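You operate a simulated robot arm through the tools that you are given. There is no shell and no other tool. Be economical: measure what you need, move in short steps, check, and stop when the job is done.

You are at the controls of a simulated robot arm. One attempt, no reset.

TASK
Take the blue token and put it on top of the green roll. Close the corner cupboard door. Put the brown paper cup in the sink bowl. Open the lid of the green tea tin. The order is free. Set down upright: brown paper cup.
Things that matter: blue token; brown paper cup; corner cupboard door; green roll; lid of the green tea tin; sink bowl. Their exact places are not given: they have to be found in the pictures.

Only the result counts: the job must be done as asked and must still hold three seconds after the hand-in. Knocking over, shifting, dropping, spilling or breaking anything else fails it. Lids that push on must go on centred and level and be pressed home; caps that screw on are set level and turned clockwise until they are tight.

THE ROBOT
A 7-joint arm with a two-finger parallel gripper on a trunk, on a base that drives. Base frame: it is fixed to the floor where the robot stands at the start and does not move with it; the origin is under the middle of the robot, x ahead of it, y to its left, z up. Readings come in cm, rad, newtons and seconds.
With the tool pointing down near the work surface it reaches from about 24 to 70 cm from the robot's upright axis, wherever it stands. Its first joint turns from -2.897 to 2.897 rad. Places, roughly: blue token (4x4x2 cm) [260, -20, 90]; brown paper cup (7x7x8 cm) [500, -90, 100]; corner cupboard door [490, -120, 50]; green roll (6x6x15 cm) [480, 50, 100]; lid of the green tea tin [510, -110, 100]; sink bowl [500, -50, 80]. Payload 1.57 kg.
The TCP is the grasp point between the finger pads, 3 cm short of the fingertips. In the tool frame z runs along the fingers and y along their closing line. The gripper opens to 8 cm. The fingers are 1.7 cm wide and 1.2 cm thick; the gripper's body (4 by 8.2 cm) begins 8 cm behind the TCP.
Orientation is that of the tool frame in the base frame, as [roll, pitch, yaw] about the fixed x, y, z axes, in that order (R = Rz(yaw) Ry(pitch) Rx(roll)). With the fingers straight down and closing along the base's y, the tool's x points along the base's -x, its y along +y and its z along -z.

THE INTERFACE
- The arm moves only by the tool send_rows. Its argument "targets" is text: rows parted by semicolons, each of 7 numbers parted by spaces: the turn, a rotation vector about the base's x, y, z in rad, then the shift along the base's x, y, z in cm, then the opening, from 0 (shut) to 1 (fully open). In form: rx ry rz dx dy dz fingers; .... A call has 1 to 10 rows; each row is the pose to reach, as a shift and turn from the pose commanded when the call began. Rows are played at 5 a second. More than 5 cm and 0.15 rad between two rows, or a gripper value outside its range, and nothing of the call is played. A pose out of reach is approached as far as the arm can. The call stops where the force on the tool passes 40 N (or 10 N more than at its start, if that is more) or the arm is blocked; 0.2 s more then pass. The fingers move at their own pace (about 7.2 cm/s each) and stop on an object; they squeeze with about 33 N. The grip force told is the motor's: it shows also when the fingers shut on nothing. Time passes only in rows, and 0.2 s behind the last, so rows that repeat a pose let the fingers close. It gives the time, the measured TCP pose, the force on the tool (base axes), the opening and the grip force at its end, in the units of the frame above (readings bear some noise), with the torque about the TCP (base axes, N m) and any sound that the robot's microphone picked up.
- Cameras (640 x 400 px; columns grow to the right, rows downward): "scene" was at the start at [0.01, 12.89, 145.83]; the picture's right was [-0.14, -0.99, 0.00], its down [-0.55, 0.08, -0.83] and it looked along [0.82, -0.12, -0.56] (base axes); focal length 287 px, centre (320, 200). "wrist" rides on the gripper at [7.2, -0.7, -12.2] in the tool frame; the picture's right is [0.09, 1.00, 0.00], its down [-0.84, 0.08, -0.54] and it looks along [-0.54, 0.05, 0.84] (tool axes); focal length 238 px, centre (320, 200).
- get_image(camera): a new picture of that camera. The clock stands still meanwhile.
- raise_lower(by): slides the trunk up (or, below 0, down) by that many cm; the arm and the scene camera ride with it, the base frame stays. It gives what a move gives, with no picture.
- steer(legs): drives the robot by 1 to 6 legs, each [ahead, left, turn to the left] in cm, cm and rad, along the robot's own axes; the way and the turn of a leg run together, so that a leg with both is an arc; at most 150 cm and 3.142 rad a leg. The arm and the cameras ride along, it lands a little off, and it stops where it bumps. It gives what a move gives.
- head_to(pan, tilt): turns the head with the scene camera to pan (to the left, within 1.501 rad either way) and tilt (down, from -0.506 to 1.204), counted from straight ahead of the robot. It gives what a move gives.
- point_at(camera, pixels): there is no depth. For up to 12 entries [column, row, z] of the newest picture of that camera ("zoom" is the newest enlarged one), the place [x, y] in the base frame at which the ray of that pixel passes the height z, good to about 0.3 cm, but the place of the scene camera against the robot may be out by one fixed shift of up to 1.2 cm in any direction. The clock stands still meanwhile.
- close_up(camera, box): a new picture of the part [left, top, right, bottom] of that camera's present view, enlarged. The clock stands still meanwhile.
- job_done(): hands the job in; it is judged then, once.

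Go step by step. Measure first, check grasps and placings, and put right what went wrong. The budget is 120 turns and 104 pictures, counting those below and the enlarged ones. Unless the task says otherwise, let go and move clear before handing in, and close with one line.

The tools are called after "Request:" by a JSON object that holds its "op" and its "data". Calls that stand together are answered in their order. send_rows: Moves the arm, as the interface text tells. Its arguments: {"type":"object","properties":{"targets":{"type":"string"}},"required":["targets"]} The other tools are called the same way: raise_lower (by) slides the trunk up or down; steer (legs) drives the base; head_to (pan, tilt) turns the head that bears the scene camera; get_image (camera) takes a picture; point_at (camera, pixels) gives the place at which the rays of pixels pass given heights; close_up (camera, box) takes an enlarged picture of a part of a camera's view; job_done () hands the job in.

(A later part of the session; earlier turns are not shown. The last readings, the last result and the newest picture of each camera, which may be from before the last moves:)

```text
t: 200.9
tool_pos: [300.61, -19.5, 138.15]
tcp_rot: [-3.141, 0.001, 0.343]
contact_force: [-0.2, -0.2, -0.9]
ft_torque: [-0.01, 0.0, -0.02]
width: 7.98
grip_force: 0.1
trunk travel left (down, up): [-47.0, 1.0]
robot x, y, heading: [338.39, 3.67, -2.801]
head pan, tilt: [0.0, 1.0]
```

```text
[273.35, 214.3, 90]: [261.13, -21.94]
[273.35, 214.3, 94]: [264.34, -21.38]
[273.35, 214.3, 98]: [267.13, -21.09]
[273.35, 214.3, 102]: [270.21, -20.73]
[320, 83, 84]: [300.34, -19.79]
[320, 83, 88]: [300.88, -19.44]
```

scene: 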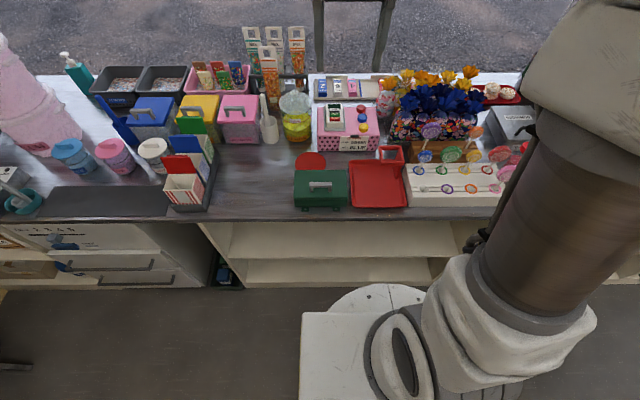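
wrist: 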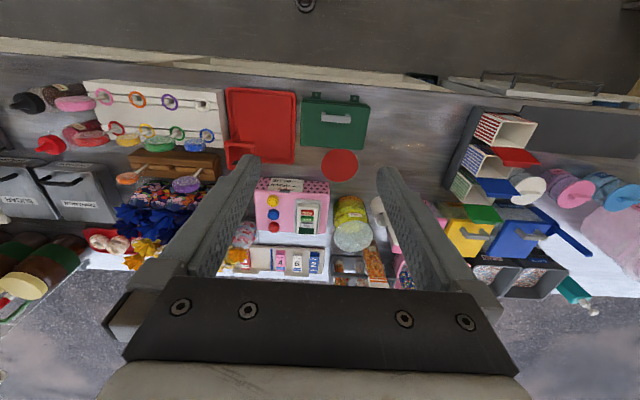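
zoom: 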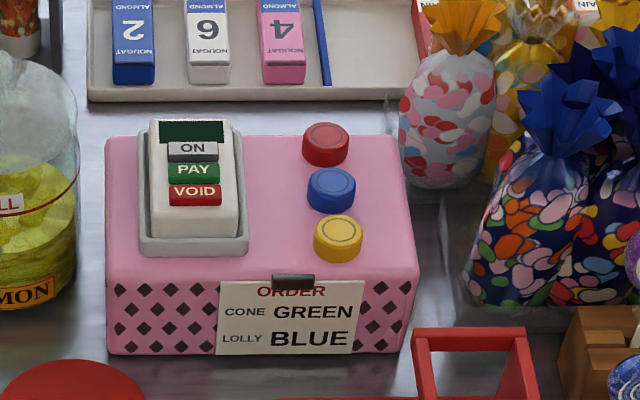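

Combining wrist views from both sides gives the token top at about (263.4,-21.6,93). It's 79 cm ahead of my axis; the counter edge is 44 ahead. I'll close in a further 10 cm.

Request:
{"op": "steer", "data": {"legs": [[10, 0, 0]]}}

Request:
{"op": "get_image", "data": {"camera": "scene"}}

```text
t: 202.2
tool_pos: [291.42, -23.0, 137.92]
tcp_rot: [-3.14, 0.001, 0.347]
contact_force: [-0.9, 0.0, 0.5]
ft_torque: [-0.01, 0.0, 0.02]
width: 7.98
grip_force: 0.1
trunk travel left (down, up): [-47.0, 1.0]
robot x, y, heading: [328.96, 0.46, -2.794]
head pan, tilt: [0.0, 1.0]
```

```text
63 pictures are left
```

scene: 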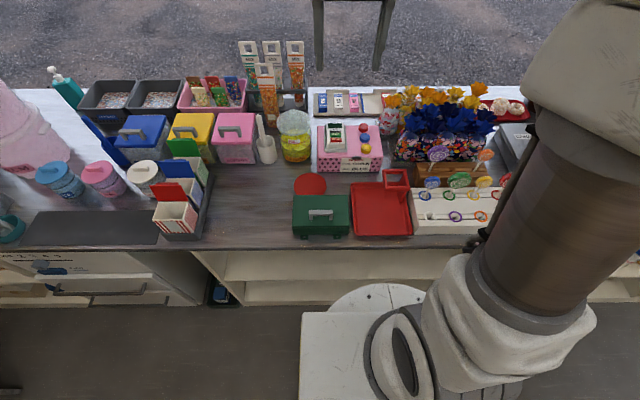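

The token is now about 69 cm ahead. I'll move the arm over it, staying at z≈107, with a narrower opening.

Request:
{"op": "send_rows", "data": {"targets": "0 0 0 -3.1 0.15 -3.4 0.9; 0 0 0 -6.2 0.3 -6.8 0.75; 0 0 0 -9.3 0.5 -10.3 0.75; 0 0 0 -12.4 0.6 -13.8 0.75; 0 0 0 -15.5 0.8 -17.2 0.75; 0 0 0 -18.6 0.9 -20.6 0.75; 0 0 0 -21.7 1.1 -24 0.75; 0 0 0 -24.8 1.2 -27.5 0.75; 0 0 0 -28 1.4 -31 0.75; 0 0 0 -28 1.4 -31 0.75"}}

Request:
{"op": "get_image", "data": {"camera": "wrist"}}

```text
t: 204.4
tool_pos: [263.36, -21.43, 107.23]
tcp_rot: [-3.14, 0.0, 0.346]
contact_force: [0.4, -0.2, -0.5]
ft_torque: [-0.01, 0.02, 0.0]
width: 6.01
grip_force: 0.1
trunk travel left (down, up): [-47.0, 1.0]
robot x, y, heading: [328.91, 0.64, -2.798]
head pan, tilt: [0.0, 1.0]
```

```text
62 pictures are left
```

wrist: 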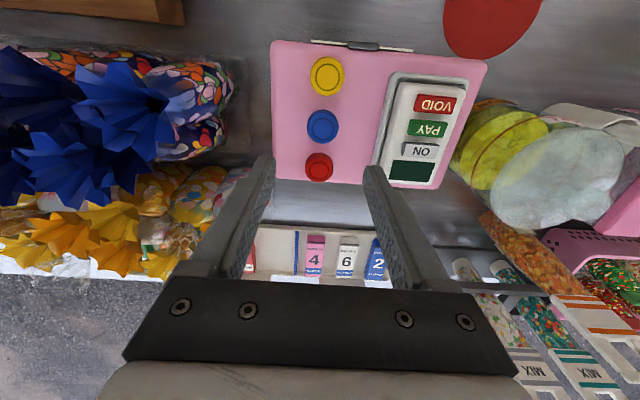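

The arm reaches. Blue sits at wrist (323,126); I'll compute its spot at its top height.

Request:
{"op": "point_at", "data": {"camera": "wrist", "pixels": [[323, 125, 91], [323, 125, 93], [323, 125, 95], [326, 75, 93], [319, 166, 93], [308, 127, 92], [339, 125, 92]]}}

```text
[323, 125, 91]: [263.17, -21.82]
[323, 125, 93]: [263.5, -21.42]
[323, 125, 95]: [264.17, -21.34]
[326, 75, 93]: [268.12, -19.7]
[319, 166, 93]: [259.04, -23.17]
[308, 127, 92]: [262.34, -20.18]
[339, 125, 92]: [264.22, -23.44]
```

TCP is directly above it. I'll descend to z≈95 (tips at 92) and look.

Request:
{"op": "send_rows", "data": {"targets": "0 0 0 0 0 -4 0.75; 0 0 0 0 0 -8 0.75; 0 0 0 0.1 0 -10.5 0.75; 0 0 0 0.1 0 -12 0.75; 0 0 0 0.1 0 -12 0.75"}}

Request:
{"op": "close_up", "data": {"camera": "wrist", "box": [220, 80, 420, 205]}}

```text
t: 205.6
tool_pos: [263.67, -21.45, 95.52]
tcp_rot: [-3.142, 0.004, 0.345]
contact_force: [2.3, 2.4, 13.5]
ft_torque: [0.16, -0.16, 0.03]
width: 5.97
grip_force: 0.0
trunk travel left (down, up): [-47.0, 1.0]
robot x, y, heading: [328.88, 0.36, -2.793]
head pan, tilt: [0.0, 1.0]
```

```text
3.20 times, centred on (320, 142) of wrist
```

zoom: 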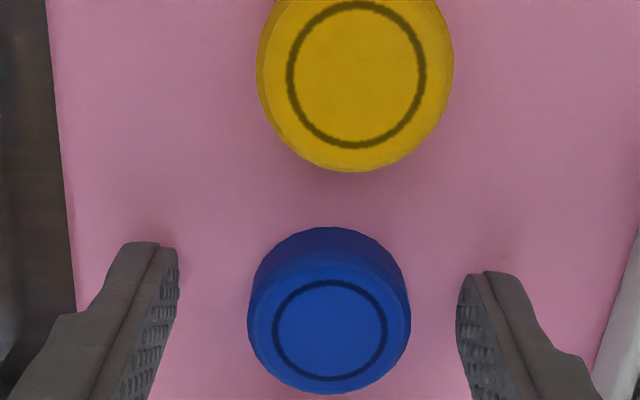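

Tips touched the box top (13 N up at 95.5), so I'll lift 0.6 cm and close on the token.

Request:
{"op": "send_rows", "data": {"targets": "0 0 0 -0.1 0 0.7 0.75; 0 0 0 -0.1 0 0.7 0.3; 0 0 0 -0.1 0 0.7 0.3; 0 0 0 -0.1 0 0.7 0.3; 0 0 0 -0.1 0 0.7 0.3"}}

Request:
{"op": "close_up", "data": {"camera": "wrist", "box": [220, 80, 420, 205]}}

```text
t: 206.8
tool_pos: [263.38, -21.45, 95.87]
tcp_rot: [-3.141, 0.0, 0.345]
contact_force: [0.3, -0.7, -0.2]
ft_torque: [0.03, 0.02, 0.04]
width: 3.09
grip_force: 32.5
trunk travel left (down, up): [-47.0, 1.0]
robot x, y, heading: [328.83, 0.71, -2.796]
head pan, tilt: [0.0, 1.0]
```

```text
3.20 times, centred on (320, 142) of wrist
```

zoom: 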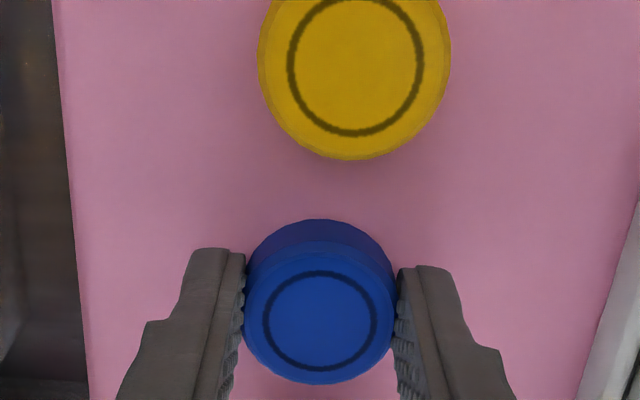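

Gripped at 3.1 cm with 32 N. I'll lift straight up and retract toward the robot.

Request:
{"op": "send_rows", "data": {"targets": "0 0 0 0 0 4 0.2; 0 0 0 0 0 8 0.2; 0 0 0 0 0 12 0.2; 0 0 0 3.1 -0.15 15.5 0.2; 0 0 0 6.2 -0.3 19 0.2; 0 0 0 9.3 -0.5 22.5 0.2; 0 0 0 12.4 -0.6 26 0.2; 0 0 0 16.5 -0.8 28.5 0.2; 0 0 0 20.5 -0.9 31 0.2; 0 0 0 24.5 -1.1 33 0.2"}}

Request:
{"op": "get_image", "data": {"camera": "wrist"}}

```text
t: 209.0
tool_pos: [288.19, -22.6, 128.81]
tcp_rot: [3.141, 0.001, 0.343]
contact_force: [0.5, 0.1, 0.2]
ft_torque: [0.02, 0.03, -0.04]
width: 3.09
grip_force: 33.5
trunk travel left (down, up): [-47.0, 1.0]
robot x, y, heading: [328.85, 0.59, -2.798]
head pan, tilt: [0.0, 1.0]
```

```text
59 pictures are left
```

wrist: 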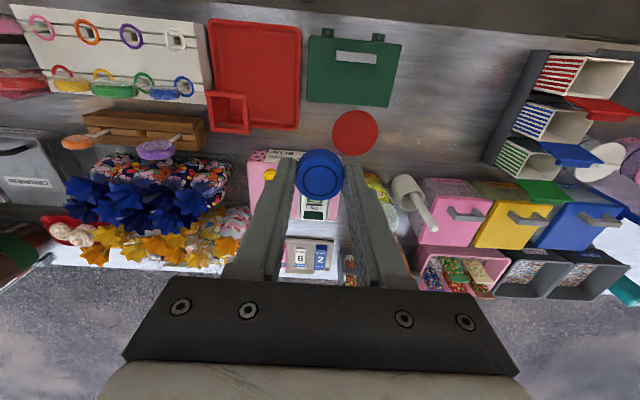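

Token is held. I'll back into the aisle, turn to face the back counter, and look.

Request:
{"op": "steer", "data": {"legs": [[-33, 0, 0], [0, 0, 3.12]]}}

Request:
{"op": "head_to", "data": {"pan": 0.15, "tilt": 0.7}}

Request:
{"op": "get_image", "data": {"camera": "scene"}}

Request:
{"op": "get_image", "data": {"camera": "wrist"}}

```text
t: 221.8
tool_pos: [399.42, 37.23, 128.69]
tcp_rot: [-3.141, -0.001, -2.742]
contact_force: [0.2, -0.7, 0.8]
ft_torque: [0.0, -0.01, -0.05]
width: 3.08
grip_force: 33.0
trunk travel left (down, up): [-47.0, 1.0]
robot x, y, heading: [359.9, 12.06, 0.4]
head pan, tilt: [0.0, 1.0]
```

```text
t: 222.7
tool_pos: [399.47, 37.16, 128.68]
tcp_rot: [-3.141, 0.001, -2.743]
contact_force: [0.2, -0.5, -0.9]
ft_torque: [-0.03, 0.01, -0.03]
width: 3.09
grip_force: 32.8
trunk travel left (down, up): [-47.0, 1.0]
robot x, y, heading: [360.11, 11.72, 0.401]
head pan, tilt: [0.15, 0.7]
```

```text
58 pictures are left
```

scene: 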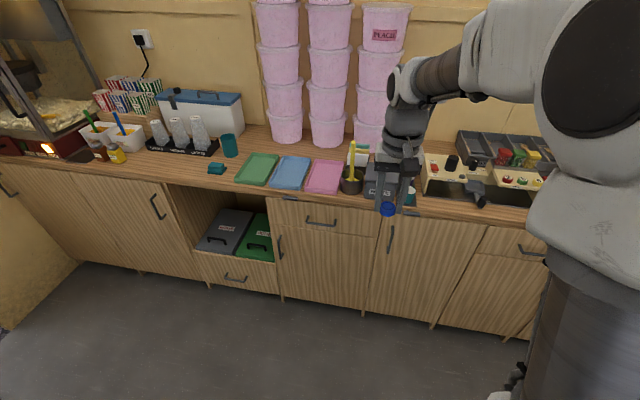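

```text
57 pictures are left
```

wrist: 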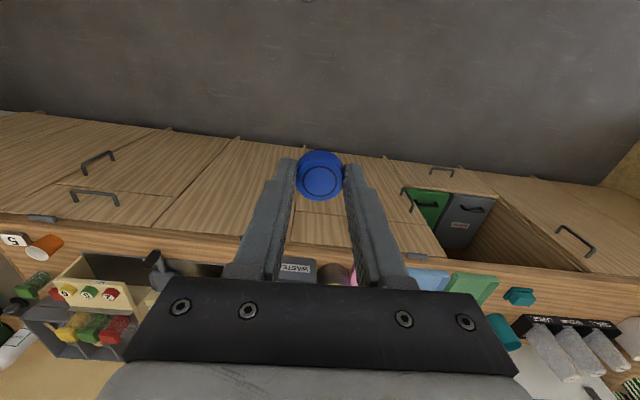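

The roll is hidden behind the hand (around (400,150)). I'll square up and shift right to see it.

Request:
{"op": "steer", "data": {"legs": [[0, 0, -0.075], [0, -25, 0]]}}

Request:
{"op": "get_image", "data": {"camera": "scene"}}

```text
t: 225.7
tool_pos: [409.24, 10.12, 128.55]
tcp_rot: [3.141, 0.0, -2.82]
contact_force: [-0.1, -0.4, -0.4]
ft_torque: [0.0, -0.02, 0.03]
width: 3.08
grip_force: 32.7
trunk travel left (down, up): [-47.0, 1.0]
robot x, y, heading: [367.99, -11.78, 0.322]
head pan, tilt: [0.15, 0.7]
```

```text
56 pictures are left
```

scene: 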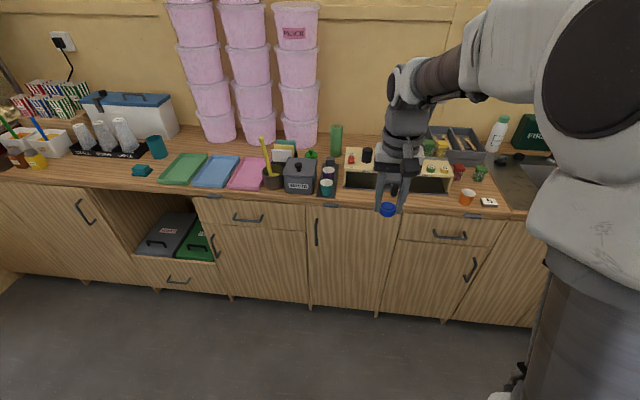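

The green roll is at (336,140). I'll zoom and estimate its base and top.

Request:
{"op": "close_up", "data": {"camera": "scene", "box": [270, 100, 430, 220]}}

Request:
{"op": "point_at", "data": {"camera": "scene", "pixels": [[336, 157, 90], [336, 125, 105], [336, 125, 108], [300, 198, 88], [300, 198, 90], [300, 270, 0], [420, 319, 0]]}}

```text
3.33 times, centred on (350, 160) of scene
```

zoom: 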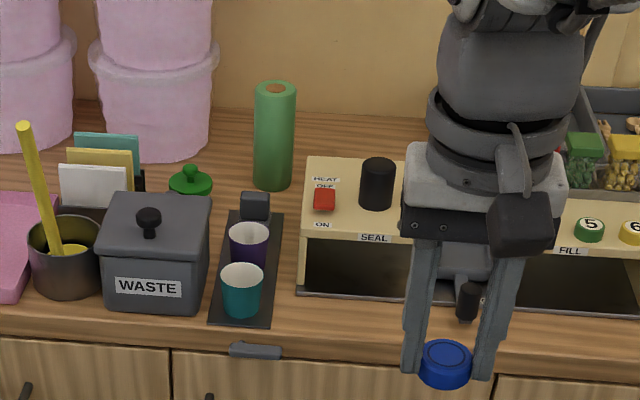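

```text
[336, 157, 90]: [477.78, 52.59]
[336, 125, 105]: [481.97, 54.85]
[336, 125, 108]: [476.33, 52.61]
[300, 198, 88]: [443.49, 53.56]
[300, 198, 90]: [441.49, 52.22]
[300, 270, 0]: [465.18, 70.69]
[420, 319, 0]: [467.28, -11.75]
```

The roll stands at about (480,53), 36 cm in from the counter edge, with tub stacks 8 cm to its left. I'll drive in so that the roll is about 67 cm ahead and slightly left.

Request:
{"op": "steer", "data": {"legs": [[0, 16, 0], [58, 0, 0]]}}

Request:
{"op": "head_to", "data": {"pan": 0.0, "tilt": 0.85}}

Request:
{"op": "get_image", "data": {"camera": "scene"}}

Request:
{"op": "get_image", "data": {"camera": "wrist"}}

```text
t: 231.1
tool_pos: [456.82, 42.92, 128.67]
tcp_rot: [-3.141, 0.001, -2.82]
contact_force: [0.4, -0.1, -0.1]
ft_torque: [-0.02, 0.03, 0.0]
width: 3.09
grip_force: 32.7
trunk travel left (down, up): [-47.0, 1.0]
robot x, y, heading: [415.9, 20.48, 0.324]
head pan, tilt: [0.15, 0.7]
stopped in leg 2: the robot was blocked; the commanded pose is now the measured one
```

```text
t: 231.8
tool_pos: [456.91, 43.01, 128.64]
tcp_rot: [3.141, -0.001, -2.818]
contact_force: [-0.1, 0.8, -1.0]
ft_torque: [0.01, 0.03, 0.03]
width: 3.08
grip_force: 33.4
trunk travel left (down, up): [-47.0, 1.0]
robot x, y, heading: [415.62, 20.76, 0.325]
head pan, tilt: [0.0, 0.85]
```

```text
54 pictures are left
```

scene: 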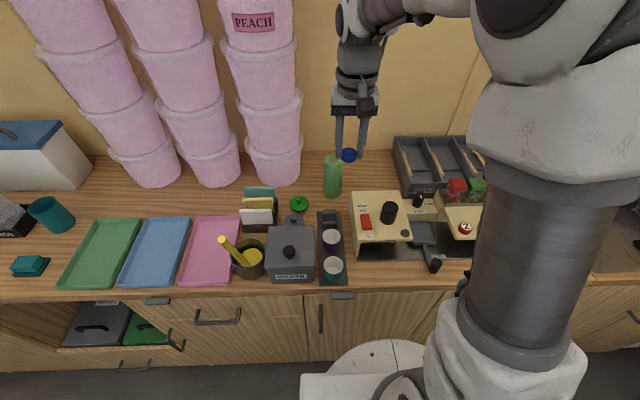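

```text
53 pictures are left
```

wrist: 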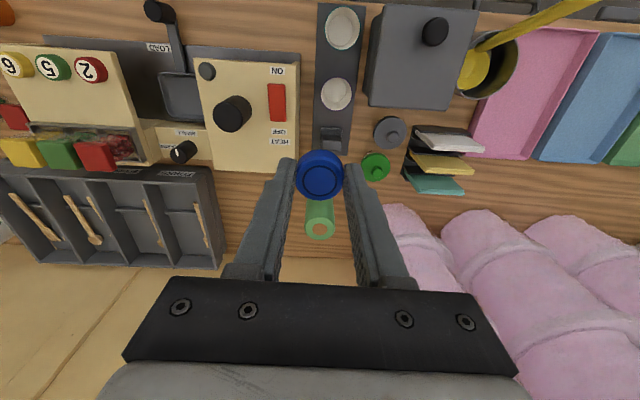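

The base was blocked there by the cabinet. Roll top appears at wrist (320,229) and scene (333,156); I'll intersect.

Request:
{"op": "close_up", "data": {"camera": "wrist", "box": [270, 140, 370, 250]}}

Request:
{"op": "point_at", "data": {"camera": "wrist", "pixels": [[320, 229, 100], [320, 229, 103], [320, 229, 106], [320, 178, 124], [320, 178, 126]]}}

Request:
{"op": "close_up", "data": {"camera": "scene", "box": [290, 130, 390, 210]}}

Request:
{"op": "point_at", "data": {"camera": "scene", "pixels": [[333, 157, 100], [333, 157, 103], [333, 157, 106], [331, 194, 88], [331, 194, 91]]}}

```text
3.64 times, centred on (320, 195) of wrist
```

zoom: 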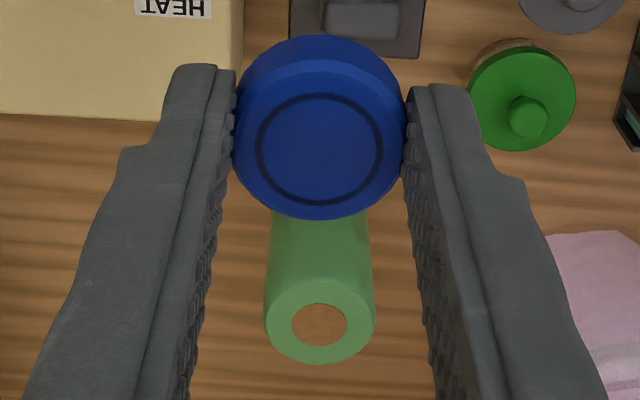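

```text
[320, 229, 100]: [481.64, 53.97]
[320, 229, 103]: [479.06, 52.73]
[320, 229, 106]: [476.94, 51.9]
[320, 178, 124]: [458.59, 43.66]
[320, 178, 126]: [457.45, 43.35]
```

```text
5.00 times, centred on (340, 170) of scene
```

zoom: 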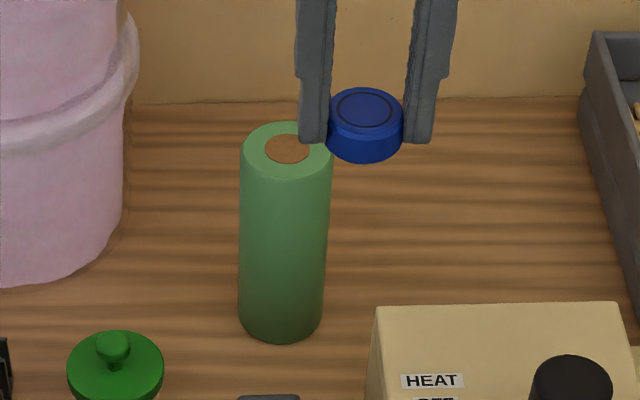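

```text
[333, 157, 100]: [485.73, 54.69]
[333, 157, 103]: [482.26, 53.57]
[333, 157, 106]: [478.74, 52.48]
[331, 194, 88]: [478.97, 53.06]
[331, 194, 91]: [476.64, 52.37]
```

Roll axis is about (479.3,52.8), top between 103 and 107. I'll move the token over it at TCP z≈115 and re-measure.

Request:
{"op": "send_rows", "data": {"targets": "0 0 0 3.7 1.6 -2.2 0.2; 0 0 0 7.4 3.3 -4.4 0.2; 0 0 0 11.1 4.9 -6.6 0.2; 0 0 0 14.8 6.5 -8.8 0.2; 0 0 0 18.6 8.1 -11 0.2; 0 0 0 22.4 9.8 -13 0.2; 0 0 0 22.4 9.8 -13 0.2"}}

Request:
{"op": "close_up", "data": {"camera": "wrist", "box": [240, 80, 400, 180]}}

Request:
{"op": "close_up", "data": {"camera": "scene", "box": [260, 80, 420, 210]}}

```text
t: 233.4
tool_pos: [479.39, 52.87, 115.69]
tcp_rot: [3.141, -0.002, -2.817]
contact_force: [-0.4, 0.6, -0.5]
ft_torque: [0.0, 0.01, 0.0]
width: 3.11
grip_force: 33.2
trunk travel left (down, up): [-47.0, 1.0]
robot x, y, heading: [415.65, 20.7, 0.325]
head pan, tilt: [0.0, 0.85]
```

```text
4.00 times, centred on (320, 130) of wrist
```

zoom: 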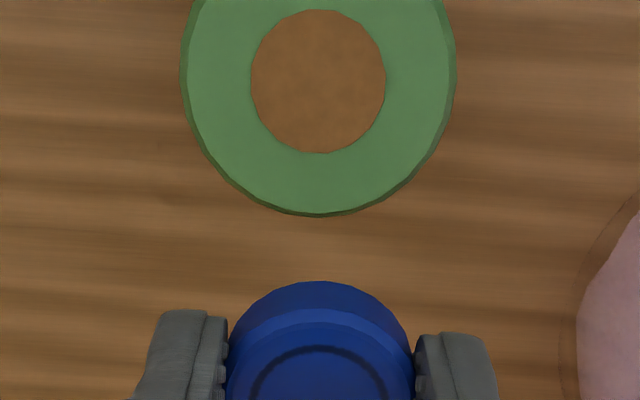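

```text
3.08 times, centred on (340, 145) of scene
```

zoom: 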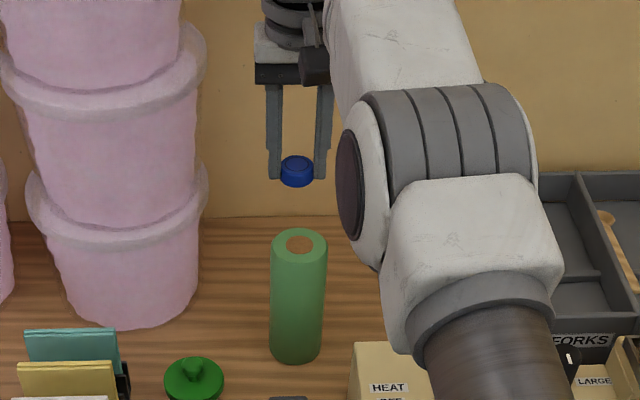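

Request:
{"op": "point_at", "data": {"camera": "wrist", "pixels": [[319.5, 100, 100], [319.5, 100, 103], [319.5, 100, 106], [319.5, 100, 109]]}}

```text
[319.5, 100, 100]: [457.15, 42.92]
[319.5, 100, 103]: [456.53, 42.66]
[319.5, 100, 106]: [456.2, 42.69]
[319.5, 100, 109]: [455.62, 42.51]
```

That answer used the older wrist frame; I'll redo it with the fresh enlarged picture by taking a new one.

Request:
{"op": "get_image", "data": {"camera": "wrist"}}

Request:
{"op": "point_at", "data": {"camera": "wrist", "pixels": [[319.5, 100, 100], [319.5, 100, 103], [319.5, 100, 106], [319.5, 133.5, 106], [343, 183, 113]]}}

```text
48 pictures are left
```

wrist: 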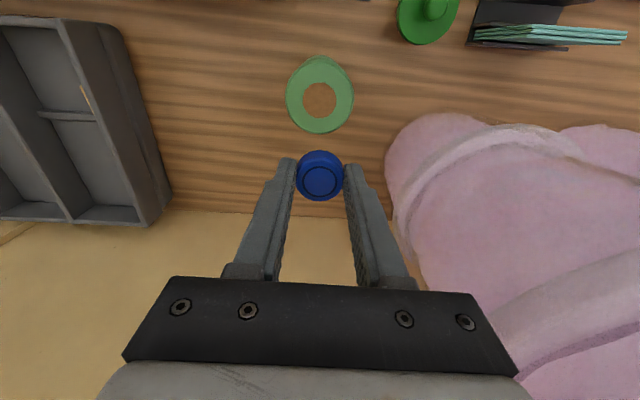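

```text
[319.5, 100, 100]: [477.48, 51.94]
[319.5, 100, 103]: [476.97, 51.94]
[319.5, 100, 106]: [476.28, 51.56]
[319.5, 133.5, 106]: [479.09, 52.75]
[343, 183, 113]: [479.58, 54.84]
```

Roll axis is (476.5,51.7) with top z≈106 (checked by its 6 cm width). I'll shift back 3 cm and lower the token until it just touches.

Request:
{"op": "send_rows", "data": {"targets": "0 0 0 -1.5 -0.6 0 0.2; 0 0 0 -2.9 -1.15 -1 0.2; 0 0 0 -2.9 -1.15 -4 0.2; 0 0 0 -2.9 -1.15 -5.4 0.2; 0 0 0 -2.9 -1.15 -5.7 0.2; 0 0 0 -2.9 -1.15 -5.7 0.2"}}

Request:
{"op": "close_up", "data": {"camera": "scene", "box": [290, 100, 380, 200]}}

Request:
{"op": "close_up", "data": {"camera": "wrist", "box": [240, 120, 400, 220]}}

```text
t: 234.8
tool_pos: [476.49, 51.77, 110.31]
tcp_rot: [3.141, 0.009, -2.817]
contact_force: [-0.3, 1.1, 28.4]
ft_torque: [-0.08, 0.0, 0.01]
width: 3.1
grip_force: 32.4
trunk travel left (down, up): [-47.0, 1.0]
robot x, y, heading: [415.79, 20.77, 0.324]
head pan, tilt: [0.0, 0.85]
```

```text
4.00 times, centred on (335, 150) of scene
```

zoom: 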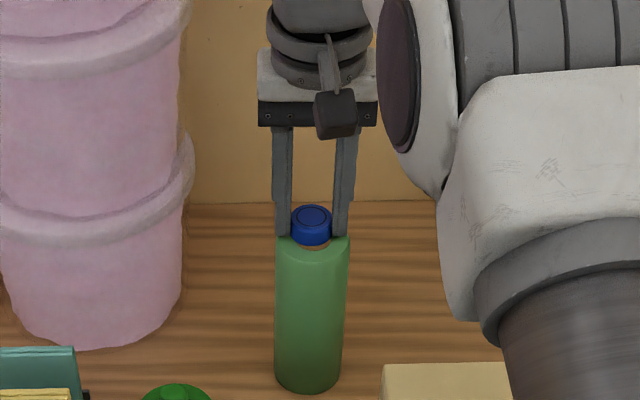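

```text
4.00 times, centred on (320, 170) of wrist
```

zoom: 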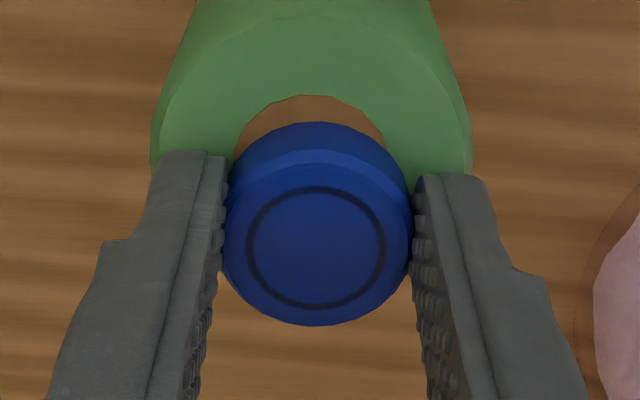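

Contact at 110.3 with 28 N. The brown core shows on the robot side, so the token is about 0.6 cm too far; I'll lift slightly, shift back 0.5, and settle lightly.

Request:
{"op": "send_rows", "data": {"targets": "0 0 0 0 0 1.2 0.2; 0 0 0 -0.5 -0.17 1.2 0.2; 0 0 0 -0.5 -0.17 0.7 0.2; 0 0 0 -0.5 -0.17 0.4 0.2; 0 0 0 -0.5 -0.17 0.3 0.2; 0 0 0 -0.5 -0.17 0.3 0.2"}}

Request:
{"op": "close_up", "data": {"camera": "scene", "box": [310, 130, 360, 190]}}

```text
t: 236.2
tool_pos: [476.01, 51.55, 110.49]
tcp_rot: [3.139, 0.003, -2.817]
contact_force: [-0.8, 1.1, 8.1]
ft_torque: [0.01, -0.03, -0.04]
width: 3.08
grip_force: 33.7
trunk travel left (down, up): [-47.0, 1.0]
robot x, y, heading: [415.95, 20.62, 0.325]
head pan, tilt: [0.0, 0.85]
```

```text
6.67 times, centred on (335, 160) of scene
```

zoom: 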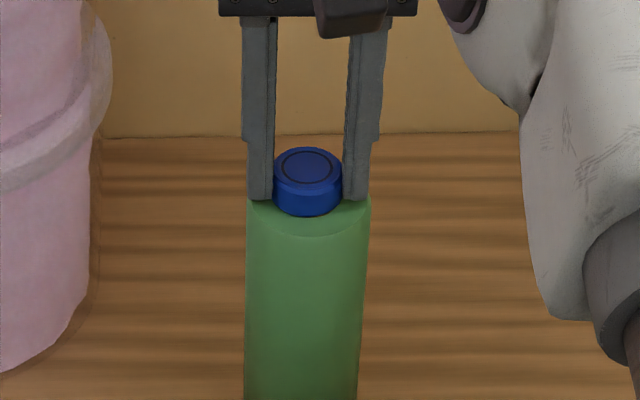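

The token now sits over the core with 8 N contact. I'll open and rise.

Request:
{"op": "send_rows", "data": {"targets": "0 0 0 0 0 0.1 0.45; 0 0 0 0 0 0.1 0.6; 0 0 0 0 0 0.2 0.6; 0 0 0 0 0 3 0.6; 0 0 0 0 0 7 0.6; 0 0 0 0 0 11 0.6; 0 0 0 -4 -1.3 14 0.6; 0 0 0 -8 -2.6 16 0.6; 0 0 0 -12 -4 18 0.6; 0 0 0 -16 -5.4 19 0.6"}}

Request:
{"op": "close_up", "data": {"camera": "scene", "box": [280, 90, 400, 210]}}

```text
refused: row 7 steps farther than a row can; nothing moved
```

```text
3.33 times, centred on (340, 150) of scene
```

zoom: 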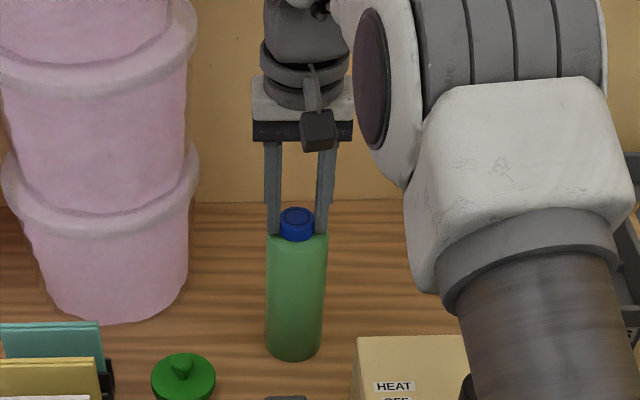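

The step was too long and nothing moved; I'll resend with shorter steps.

Request:
{"op": "send_rows", "data": {"targets": "0 0 0 0 0 0.1 0.45; 0 0 0 0 0 0.1 0.6; 0 0 0 0 0 0.2 0.6; 0 0 0 0 0 3 0.6; 0 0 0 0 0 7 0.6; 0 0 0 0 0 11 0.6; 0 0 0 -4 -1.3 13 0.6; 0 0 0 -8 -2.6 15 0.6; 0 0 0 -12 -4 17 0.6; 0 0 0 -16 -5.4 18 0.6"}}

Request:
{"op": "close_up", "data": {"camera": "scene", "box": [280, 90, 400, 210]}}

```text
t: 238.4
tool_pos: [459.96, 46.1, 128.18]
tcp_rot: [-3.141, 0.003, -2.816]
contact_force: [0.1, -0.2, -1.0]
ft_torque: [0.02, -0.05, 0.0]
width: 4.8
grip_force: 0.2
trunk travel left (down, up): [-47.0, 1.0]
robot x, y, heading: [415.22, 20.47, 0.324]
head pan, tilt: [0.0, 0.85]
```

```text
3.33 times, centred on (340, 150) of scene
```

zoom: 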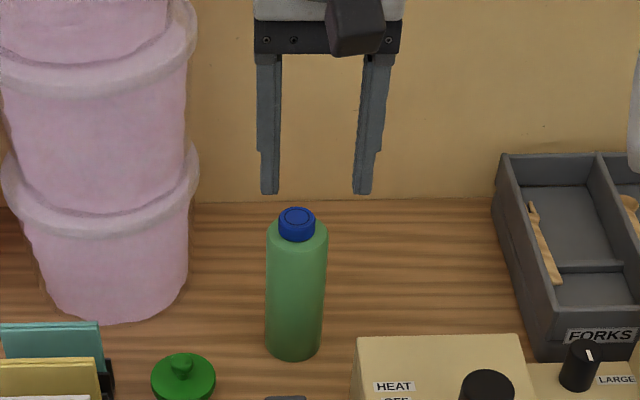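

The token rests on the roll. Now I'll back off and slide right along the counter to the sink area.

Request:
{"op": "steer", "data": {"legs": [[-28, 0, 0], [0, -95, 0]]}}

Request:
{"op": "head_to", "data": {"pan": 0.0, "tilt": 0.65}}

Request:
{"op": "get_image", "data": {"camera": "scene"}}

Request:
{"op": "get_image", "data": {"camera": "wrist"}}

```text
t: 247.8
tool_pos: [463.41, -50.63, 128.23]
tcp_rot: [-3.141, 0.0, -2.802]
contact_force: [0.4, -1.0, -0.7]
ft_torque: [0.0, -0.02, 0.03]
width: 4.81
grip_force: 0.1
trunk travel left (down, up): [-47.0, 1.0]
robot x, y, heading: [419.59, -76.6, 0.339]
head pan, tilt: [0.0, 0.85]
```

```text
t: 248.5
tool_pos: [463.41, -50.54, 128.29]
tcp_rot: [-3.14, 0.0, -2.801]
contact_force: [-0.5, 0.2, 0.5]
ft_torque: [0.03, -0.01, -0.01]
width: 4.82
grip_force: 0.2
trunk travel left (down, up): [-47.0, 1.0]
robot x, y, heading: [419.92, -76.45, 0.337]
head pan, tilt: [0.0, 0.649]
```

```text
42 pictures are left
```

scene: 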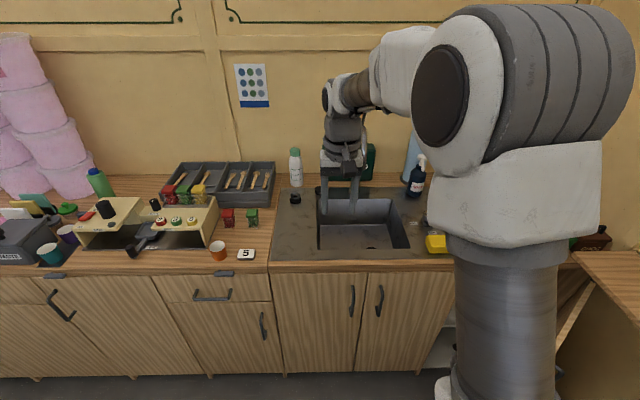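

```text
41 pictures are left
```

wrist: 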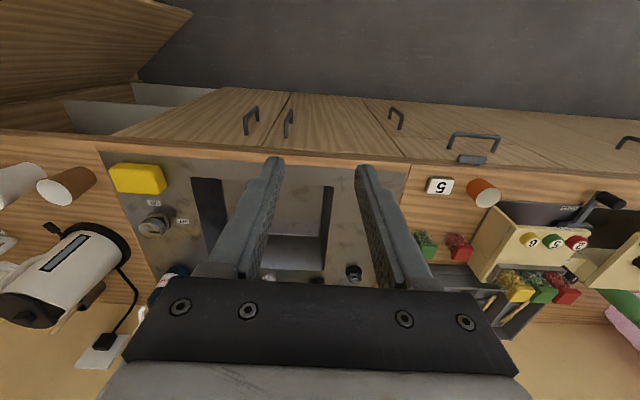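

The brown cup shows at wrist (65,185), right of the sink, past the yellow sponge. I'll back up a bit and turn right to view the corner.

Request:
{"op": "steer", "data": {"legs": [[-22, 0, 0], [0, 0, -0.75]]}}

Request:
{"op": "head_to", "data": {"pan": 0.3, "tilt": 0.65}}

Request:
{"op": "get_image", "data": {"camera": "scene"}}

```text
t: 253.2
tool_pos: [448.76, -94.98, 128.19]
tcp_rot: [-3.141, -0.001, 2.725]
contact_force: [0.5, -0.6, -0.3]
ft_torque: [0.03, 0.02, -0.01]
width: 4.81
grip_force: 0.1
trunk travel left (down, up): [-47.0, 1.0]
robot x, y, heading: [398.93, -83.87, -0.415]
head pan, tilt: [0.0, 0.649]
```

```text
t: 254.0
tool_pos: [448.77, -95.05, 128.15]
tcp_rot: [3.141, -0.001, 2.724]
contact_force: [0.4, 0.3, -0.1]
ft_torque: [-0.02, 0.0, -0.01]
width: 4.78
grip_force: 0.0
trunk travel left (down, up): [-47.0, 1.0]
robot x, y, heading: [398.7, -83.75, -0.416]
head pan, tilt: [0.3, 0.649]
```

```text
40 pictures are left
```

scene: 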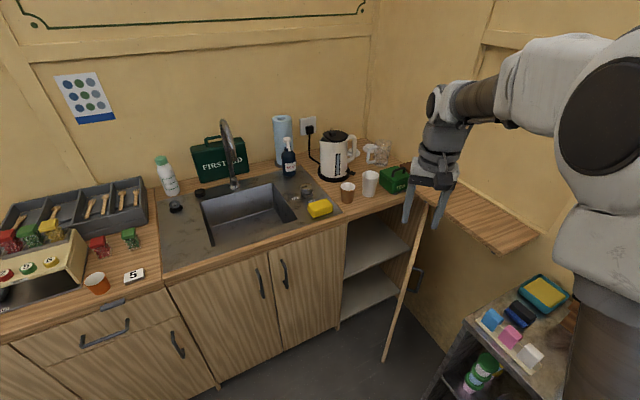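

Now the corner is clear: brown cup (348,191), white cup (371,183), green tea tin (395,178), cupboard door open edge-on at (405,290), sink (245,215). I'll zoom in on the cup and tin.

Request:
{"op": "close_up", "data": {"camera": "scene", "box": [290, 120, 450, 220]}}

Request:
{"op": "point_at", "data": {"camera": "scene", "pixels": [[347, 199, 90], [348, 185, 98], [394, 187, 90], [395, 170, 100], [250, 215, 75], [210, 243, 90], [297, 218, 90], [300, 185, 90], [340, 222, 88], [384, 360, 30], [385, 362, 5], [428, 206, 85]]}}

```text
4.00 times, centred on (370, 170) of scene
```

zoom: 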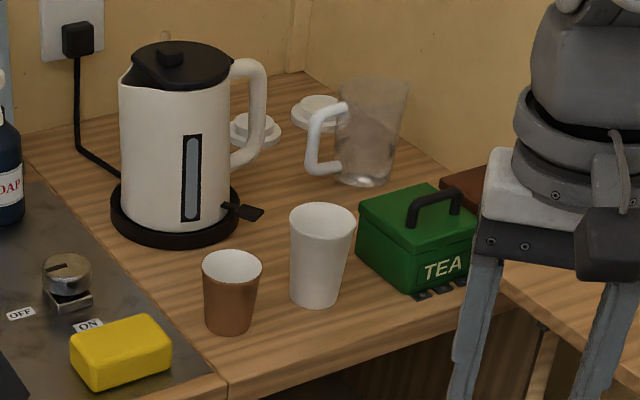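

```text
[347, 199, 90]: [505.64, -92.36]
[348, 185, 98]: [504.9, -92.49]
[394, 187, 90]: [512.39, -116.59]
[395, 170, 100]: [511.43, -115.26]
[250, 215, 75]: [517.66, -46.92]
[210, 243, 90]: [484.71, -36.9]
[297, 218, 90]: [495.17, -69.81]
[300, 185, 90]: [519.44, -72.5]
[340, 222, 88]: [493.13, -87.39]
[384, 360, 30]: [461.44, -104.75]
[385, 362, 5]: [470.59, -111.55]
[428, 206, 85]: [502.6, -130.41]
```

The cup is near (505,-92), and the door leaf is only about 40° open, hinged at the right near (502,-130) with its free edge near (467,-108). I'll square up in front of the sink, clear of that leaf, to handle the cup.

Request:
{"op": "steer", "data": {"legs": [[0, 0, 0.745], [0, 2, 0], [47, 0, 0]]}}

Request:
{"op": "head_to", "data": {"pan": -0.25, "tilt": 0.8}}

Request:
{"op": "get_image", "data": {"camera": "scene"}}

Request:
{"op": "get_image", "data": {"camera": "wrist"}}

```text
t: 260.7
tool_pos: [487.11, -39.45, 128.26]
tcp_rot: [-3.141, -0.002, -2.795]
contact_force: [0.1, 0.7, -0.1]
ft_torque: [-0.01, 0.03, -0.04]
width: 4.82
grip_force: 0.1
trunk travel left (down, up): [-47.0, 1.0]
robot x, y, heading: [443.39, -66.01, 0.342]
head pan, tilt: [0.3, 0.649]
```

```text
t: 261.6
tool_pos: [487.07, -39.64, 128.25]
tcp_rot: [3.141, -0.002, -2.796]
contact_force: [0.5, 0.9, 0.3]
ft_torque: [-0.01, 0.02, 0.0]
width: 4.82
grip_force: 0.0
trunk travel left (down, up): [-47.0, 1.0]
robot x, y, heading: [443.31, -65.83, 0.344]
head pan, tilt: [-0.25, 0.799]
```

```text
38 pictures are left
```

scene: 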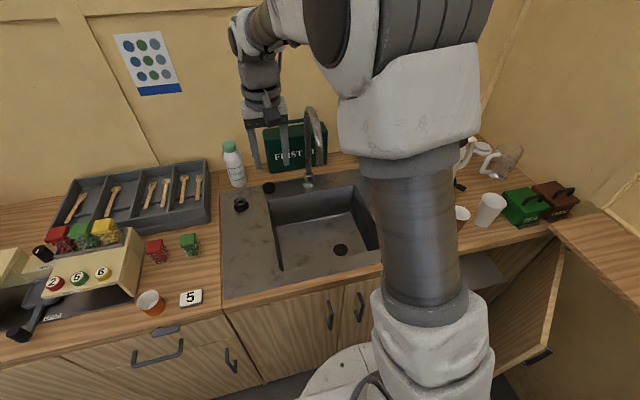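

```text
37 pictures are left
```

wrist: 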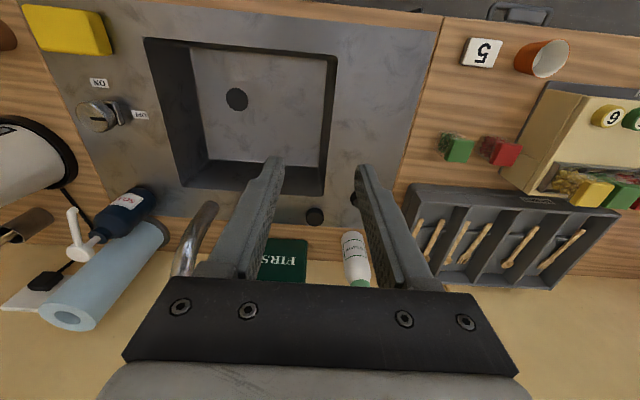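

From the wrist: the bowl's rim corners are (145,38), (337,58), (323,197), (180,187), drain (237,98). I'll map these.

Request:
{"op": "point_at", "data": {"camera": "wrist", "pixels": [[145, 38, 90], [337, 58, 90], [323, 197, 90], [180, 187, 90], [190, 55, 75], [328, 65, 75], [237, 98, 75], [205, 205, 110], [205, 205, 100]]}}

Request:
{"op": "point_at", "data": {"camera": "scene", "pixels": [[460, 222, 90], [463, 213, 98], [315, 150, 105], [340, 249, 75], [340, 249, 80], [268, 195, 90], [380, 260, 90]]}}

```text
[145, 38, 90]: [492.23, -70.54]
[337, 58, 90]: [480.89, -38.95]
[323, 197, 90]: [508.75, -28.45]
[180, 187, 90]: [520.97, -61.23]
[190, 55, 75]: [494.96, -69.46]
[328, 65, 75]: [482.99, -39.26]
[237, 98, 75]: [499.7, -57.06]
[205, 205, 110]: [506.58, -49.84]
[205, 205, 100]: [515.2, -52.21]
```

```text
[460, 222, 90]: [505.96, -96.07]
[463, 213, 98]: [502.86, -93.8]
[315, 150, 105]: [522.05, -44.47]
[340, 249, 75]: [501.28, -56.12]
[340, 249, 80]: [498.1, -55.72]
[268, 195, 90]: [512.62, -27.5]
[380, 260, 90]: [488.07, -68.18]
```

The bowl's floor is at z≈75, its rim spans (492,-70)…(509,-28), and the drain is at (500,-57). I'll move the hand over toward the cup at a safe height.

Request:
{"op": "send_rows", "data": {"targets": "0 0 0 1 -4.8 0 1; 0 0 0 2 -9.6 0 1; 0 0 0 3 -14.4 0 1; 0 0 0 4 -19.2 0 1; 0 0 0 5 -24 0 1; 0 0 0 6 -28.8 0 1; 0 0 0 7 -33.6 0 1; 0 0 0 8 -38.4 0 1; 0 0 0 10 -42.5 0 1; 0 0 0 12 -47 0 1"}}

Request:
{"op": "get_image", "data": {"camera": "wrist"}}

```text
t: 263.9
tool_pos: [498.99, -86.79, 128.13]
tcp_rot: [-3.141, 0.002, -2.796]
contact_force: [-0.3, 0.1, 0.1]
ft_torque: [-0.05, 0.03, 0.0]
width: 8.01
grip_force: 0.2
trunk travel left (down, up): [-47.0, 1.0]
robot x, y, heading: [443.31, -66.01, 0.348]
head pan, tilt: [-0.25, 0.799]
```

```text
36 pictures are left
```

wrist: 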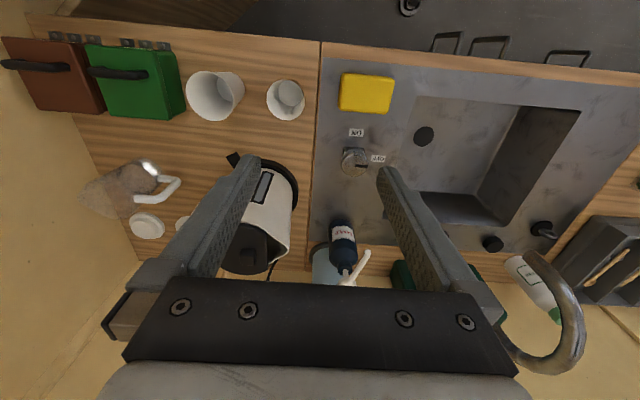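

The cup's rim is at wrist (285,100), white cup (215,95), kettle behind at (265,165). The tea tin's hinges are on the robot side (125,43). I'll map these.

Request:
{"op": "point_at", "data": {"camera": "wrist", "pixels": [[285, 100, 98], [267, 100, 98], [305, 98, 98], [286, 82, 98], [286, 118, 98], [215, 97, 100], [238, 158, 92], [85, 45, 98], [172, 45, 98], [183, 115, 98], [108, 115, 98], [117, 73, 102]]}}

Request:
{"op": "close_up", "data": {"camera": "wrist", "box": [70, 20, 330, 185]}}

```text
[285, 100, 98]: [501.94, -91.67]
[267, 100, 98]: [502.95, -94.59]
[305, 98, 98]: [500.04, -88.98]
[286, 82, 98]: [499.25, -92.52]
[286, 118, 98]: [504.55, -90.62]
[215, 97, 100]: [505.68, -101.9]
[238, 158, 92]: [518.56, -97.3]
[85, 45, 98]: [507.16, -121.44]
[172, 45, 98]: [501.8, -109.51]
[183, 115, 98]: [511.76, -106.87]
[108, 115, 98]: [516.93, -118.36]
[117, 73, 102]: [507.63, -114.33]
```

```text
2.42 times, centred on (200, 102) of wrist
```

zoom: 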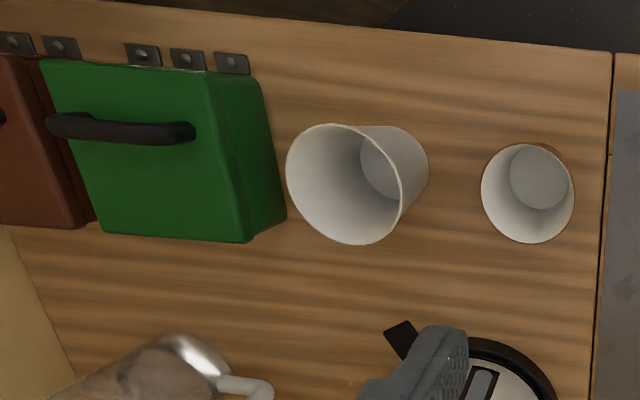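

Cup rim centre is (501.9,-91.7), about 6.3 cm across, with 1.7 cm spare on the white-cup side. I'll go above it, then down around it.

Request:
{"op": "send_rows", "data": {"targets": "0 0 0 1.5 -2.5 -2 1; 0 0 0 2.9 -4.9 -4 1; 0 0 0 2.9 -4.9 -8.5 1; 0 0 0 2.9 -4.9 -13 1; 0 0 0 2.9 -4.9 -17 1; 0 0 0 2.9 -4.9 -21 1; 0 0 0 2.9 -4.9 -21 1"}}

Request:
{"op": "get_image", "data": {"camera": "wrist"}}

```text
t: 265.4
tool_pos: [501.72, -91.43, 107.17]
tcp_rot: [3.141, -0.001, -2.796]
contact_force: [-0.2, -0.2, 0.7]
ft_torque: [0.01, -0.02, -0.01]
width: 8.0
grip_force: 0.2
trunk travel left (down, up): [-47.0, 1.0]
robot x, y, heading: [443.53, -65.67, 0.348]
head pan, tilt: [-0.25, 0.799]
```

```text
34 pictures are left
```

wrist: 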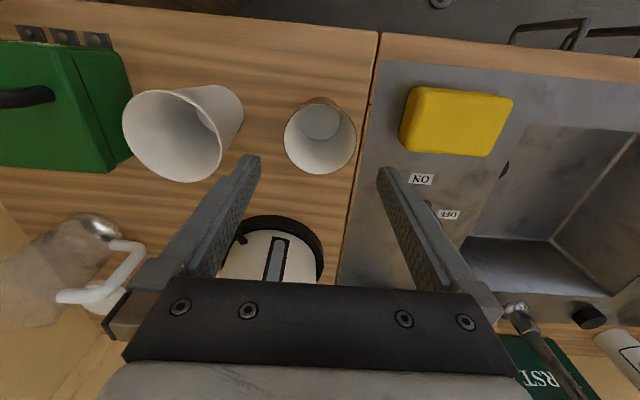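

Request:
{"op": "point_at", "data": {"camera": "wrist", "pixels": [[320, 137, 98], [320, 137, 100], [284, 136, 98], [357, 136, 98], [218, 170, 100], [435, 215, 94], [402, 142, 94], [235, 240, 92]]}}

```text
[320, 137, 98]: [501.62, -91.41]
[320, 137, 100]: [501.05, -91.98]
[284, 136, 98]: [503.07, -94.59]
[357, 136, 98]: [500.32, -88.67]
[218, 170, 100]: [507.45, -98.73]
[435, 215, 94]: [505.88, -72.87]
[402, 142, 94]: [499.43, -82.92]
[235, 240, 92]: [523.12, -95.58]
```

Everything lines up: TCP is over the cup's centre. I'll descend to z≈96 and close.

Request:
{"op": "send_rows", "data": {"targets": "0 0 0 0 0 -4 1; 0 0 0 0 0 -8 1; 0 0 0 0 0 -11 1; 0 0 0 0 0 -11 1; 0 0 0 0 0 -11 0.7; 0 0 0 0 0 -11 0.6; 0 0 0 0 0 -11 0.6"}}

Request:
{"op": "get_image", "data": {"camera": "wrist"}}

```text
t: 267.1
tool_pos: [502.04, -91.4, 96.27]
tcp_rot: [3.141, 0.0, -2.796]
contact_force: [-0.2, -0.4, 0.2]
ft_torque: [-0.02, -0.01, -0.04]
width: 6.11
grip_force: 33.0
trunk travel left (down, up): [-47.0, 1.0]
robot x, y, heading: [443.26, -65.46, 0.349]
head pan, tilt: [-0.25, 0.799]
```

```text
33 pictures are left
```

wrist: 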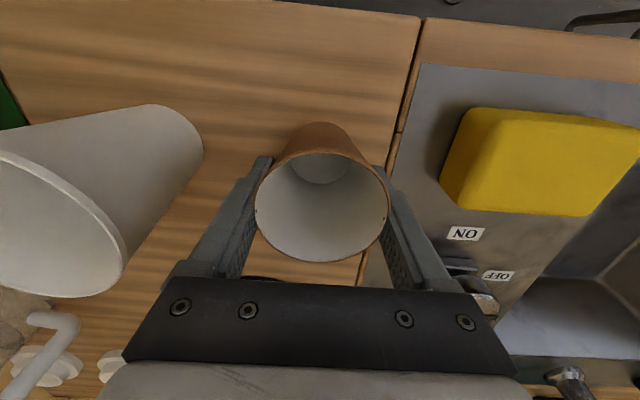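

Gripped at 6.1 cm. I'll lift 14 cm and then carry the cup toward the sink.

Request:
{"op": "send_rows", "data": {"targets": "0 0 0 0 0 3 0.6; 0 0 0 0 0 7 0.6; 0 0 0 0 0 11 0.6; 0 0 0 0 0 15 0.6; 0 0 0 -0.8 4.6 15 0.6; 0 0 0 -1.6 9.2 15 0.6; 0 0 0 -2.4 13.8 15 0.6; 0 0 0 -3.3 18.4 15 0.6; 0 0 0 -4.1 23 15 0.6; 0 0 0 -4.1 23 15 0.6"}}

Request:
{"op": "send_rows", "data": {"targets": "0 0 0 -0.8 4.6 0 0.6; 0 0 0 -1.6 9.2 0 0.6; 0 0 0 -2.4 13.8 0 0.6; 0 0 0 -3.3 18.4 0 0.6; 0 0 0 -3.5 20 0 0.6; 0 0 0 -3.5 20 0 0.6"}}

Request:
{"op": "get_image", "data": {"camera": "wrist"}}

Request:
{"op": "get_image", "data": {"camera": "scene"}}

```text
t: 269.2
tool_pos: [497.75, -68.47, 111.14]
tcp_rot: [-3.141, 0.001, -2.796]
contact_force: [-1.0, 0.0, 0.3]
ft_torque: [0.01, 0.04, 0.0]
width: 6.04
grip_force: 32.8
trunk travel left (down, up): [-47.0, 1.0]
robot x, y, heading: [443.4, -65.77, 0.345]
head pan, tilt: [-0.25, 0.799]
```

```text
t: 270.6
tool_pos: [494.46, -48.58, 111.17]
tcp_rot: [-3.141, 0.001, -2.795]
contact_force: [0.4, 0.5, -0.4]
ft_torque: [0.02, -0.01, -0.01]
width: 6.07
grip_force: 33.2
trunk travel left (down, up): [-47.0, 1.0]
robot x, y, heading: [443.14, -65.87, 0.343]
head pan, tilt: [-0.25, 0.799]
```

```text
32 pictures are left
```

wrist: 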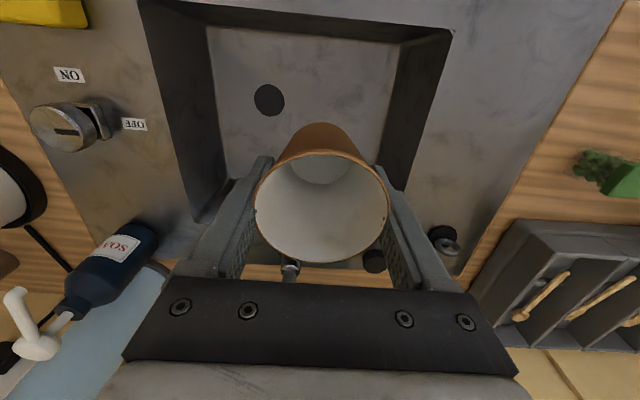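

```text
31 pictures are left
```

scene: 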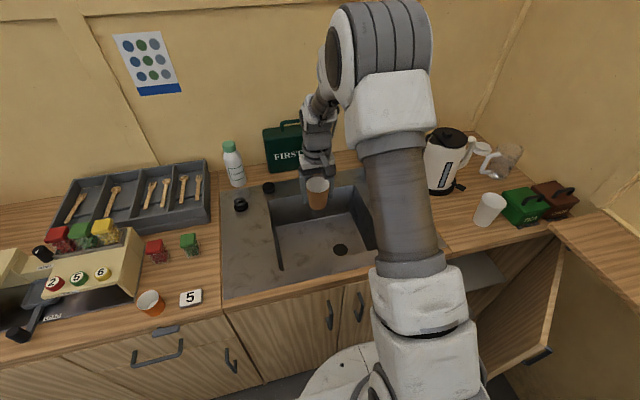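

The cup is above the bowl, but the tap's spout tip shows at wrist (290,268), just behind the hand. I'll locate it before going down.

Request:
{"op": "point_at", "data": {"camera": "wrist", "pixels": [[290, 270, 100], [290, 270, 105], [290, 270, 110], [290, 270, 115], [320, 140, 75]]}}

Request:
{"op": "close_up", "data": {"camera": "scene", "box": [260, 80, 380, 220]}}

```text
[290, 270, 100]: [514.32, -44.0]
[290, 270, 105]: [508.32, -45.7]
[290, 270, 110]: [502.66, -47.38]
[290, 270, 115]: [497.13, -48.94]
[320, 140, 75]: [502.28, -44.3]
```

```text
2.86 times, centred on (320, 150) of scene
```

zoom: 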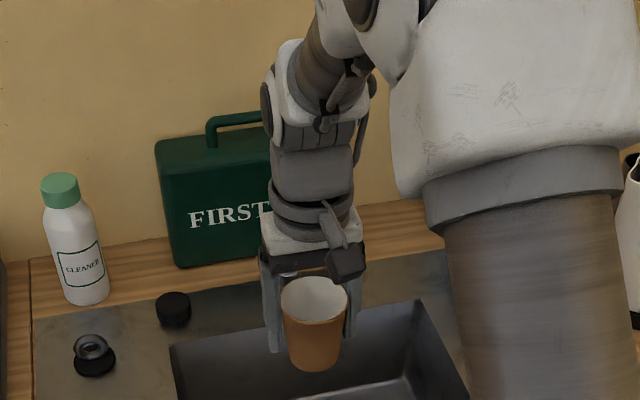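

The tap's nozzle seems about 12 cm behind and 6 cm right of the cup line. I'll shift 2.4 cm left for margin, and descend halfway, watching forces.

Request:
{"op": "send_rows", "data": {"targets": "0 0 0 -0.8 2.3 0 0.6; 0 0 0 -0.8 2.3 -4 0.6; 0 0 0 -0.8 2.3 -8 0.6; 0 0 0 -0.8 2.3 -12 0.6; 0 0 0 -0.8 2.3 -16 0.6; 0 0 0 -0.8 2.3 -16 0.6"}}

Request:
{"op": "get_image", "data": {"camera": "scene"}}

```text
t: 272.1
tool_pos: [493.47, -46.2, 95.16]
tcp_rot: [3.141, 0.001, -2.796]
contact_force: [-0.1, 1.2, -0.2]
ft_torque: [-0.02, 0.0, 0.03]
width: 6.07
grip_force: 32.6
trunk travel left (down, up): [-47.0, 1.0]
robot x, y, heading: [443.03, -66.08, 0.348]
head pan, tilt: [-0.25, 0.799]
```

```text
29 pictures are left
```

scene: 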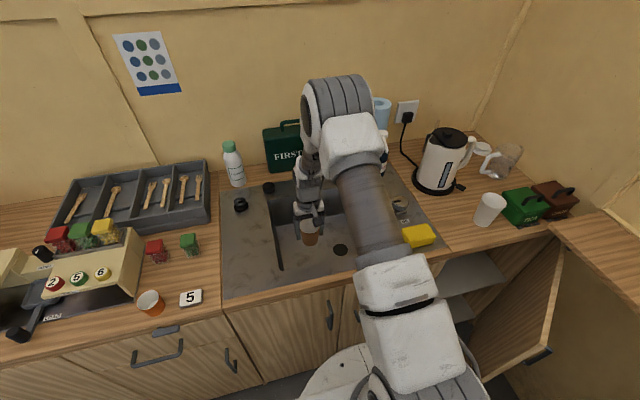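

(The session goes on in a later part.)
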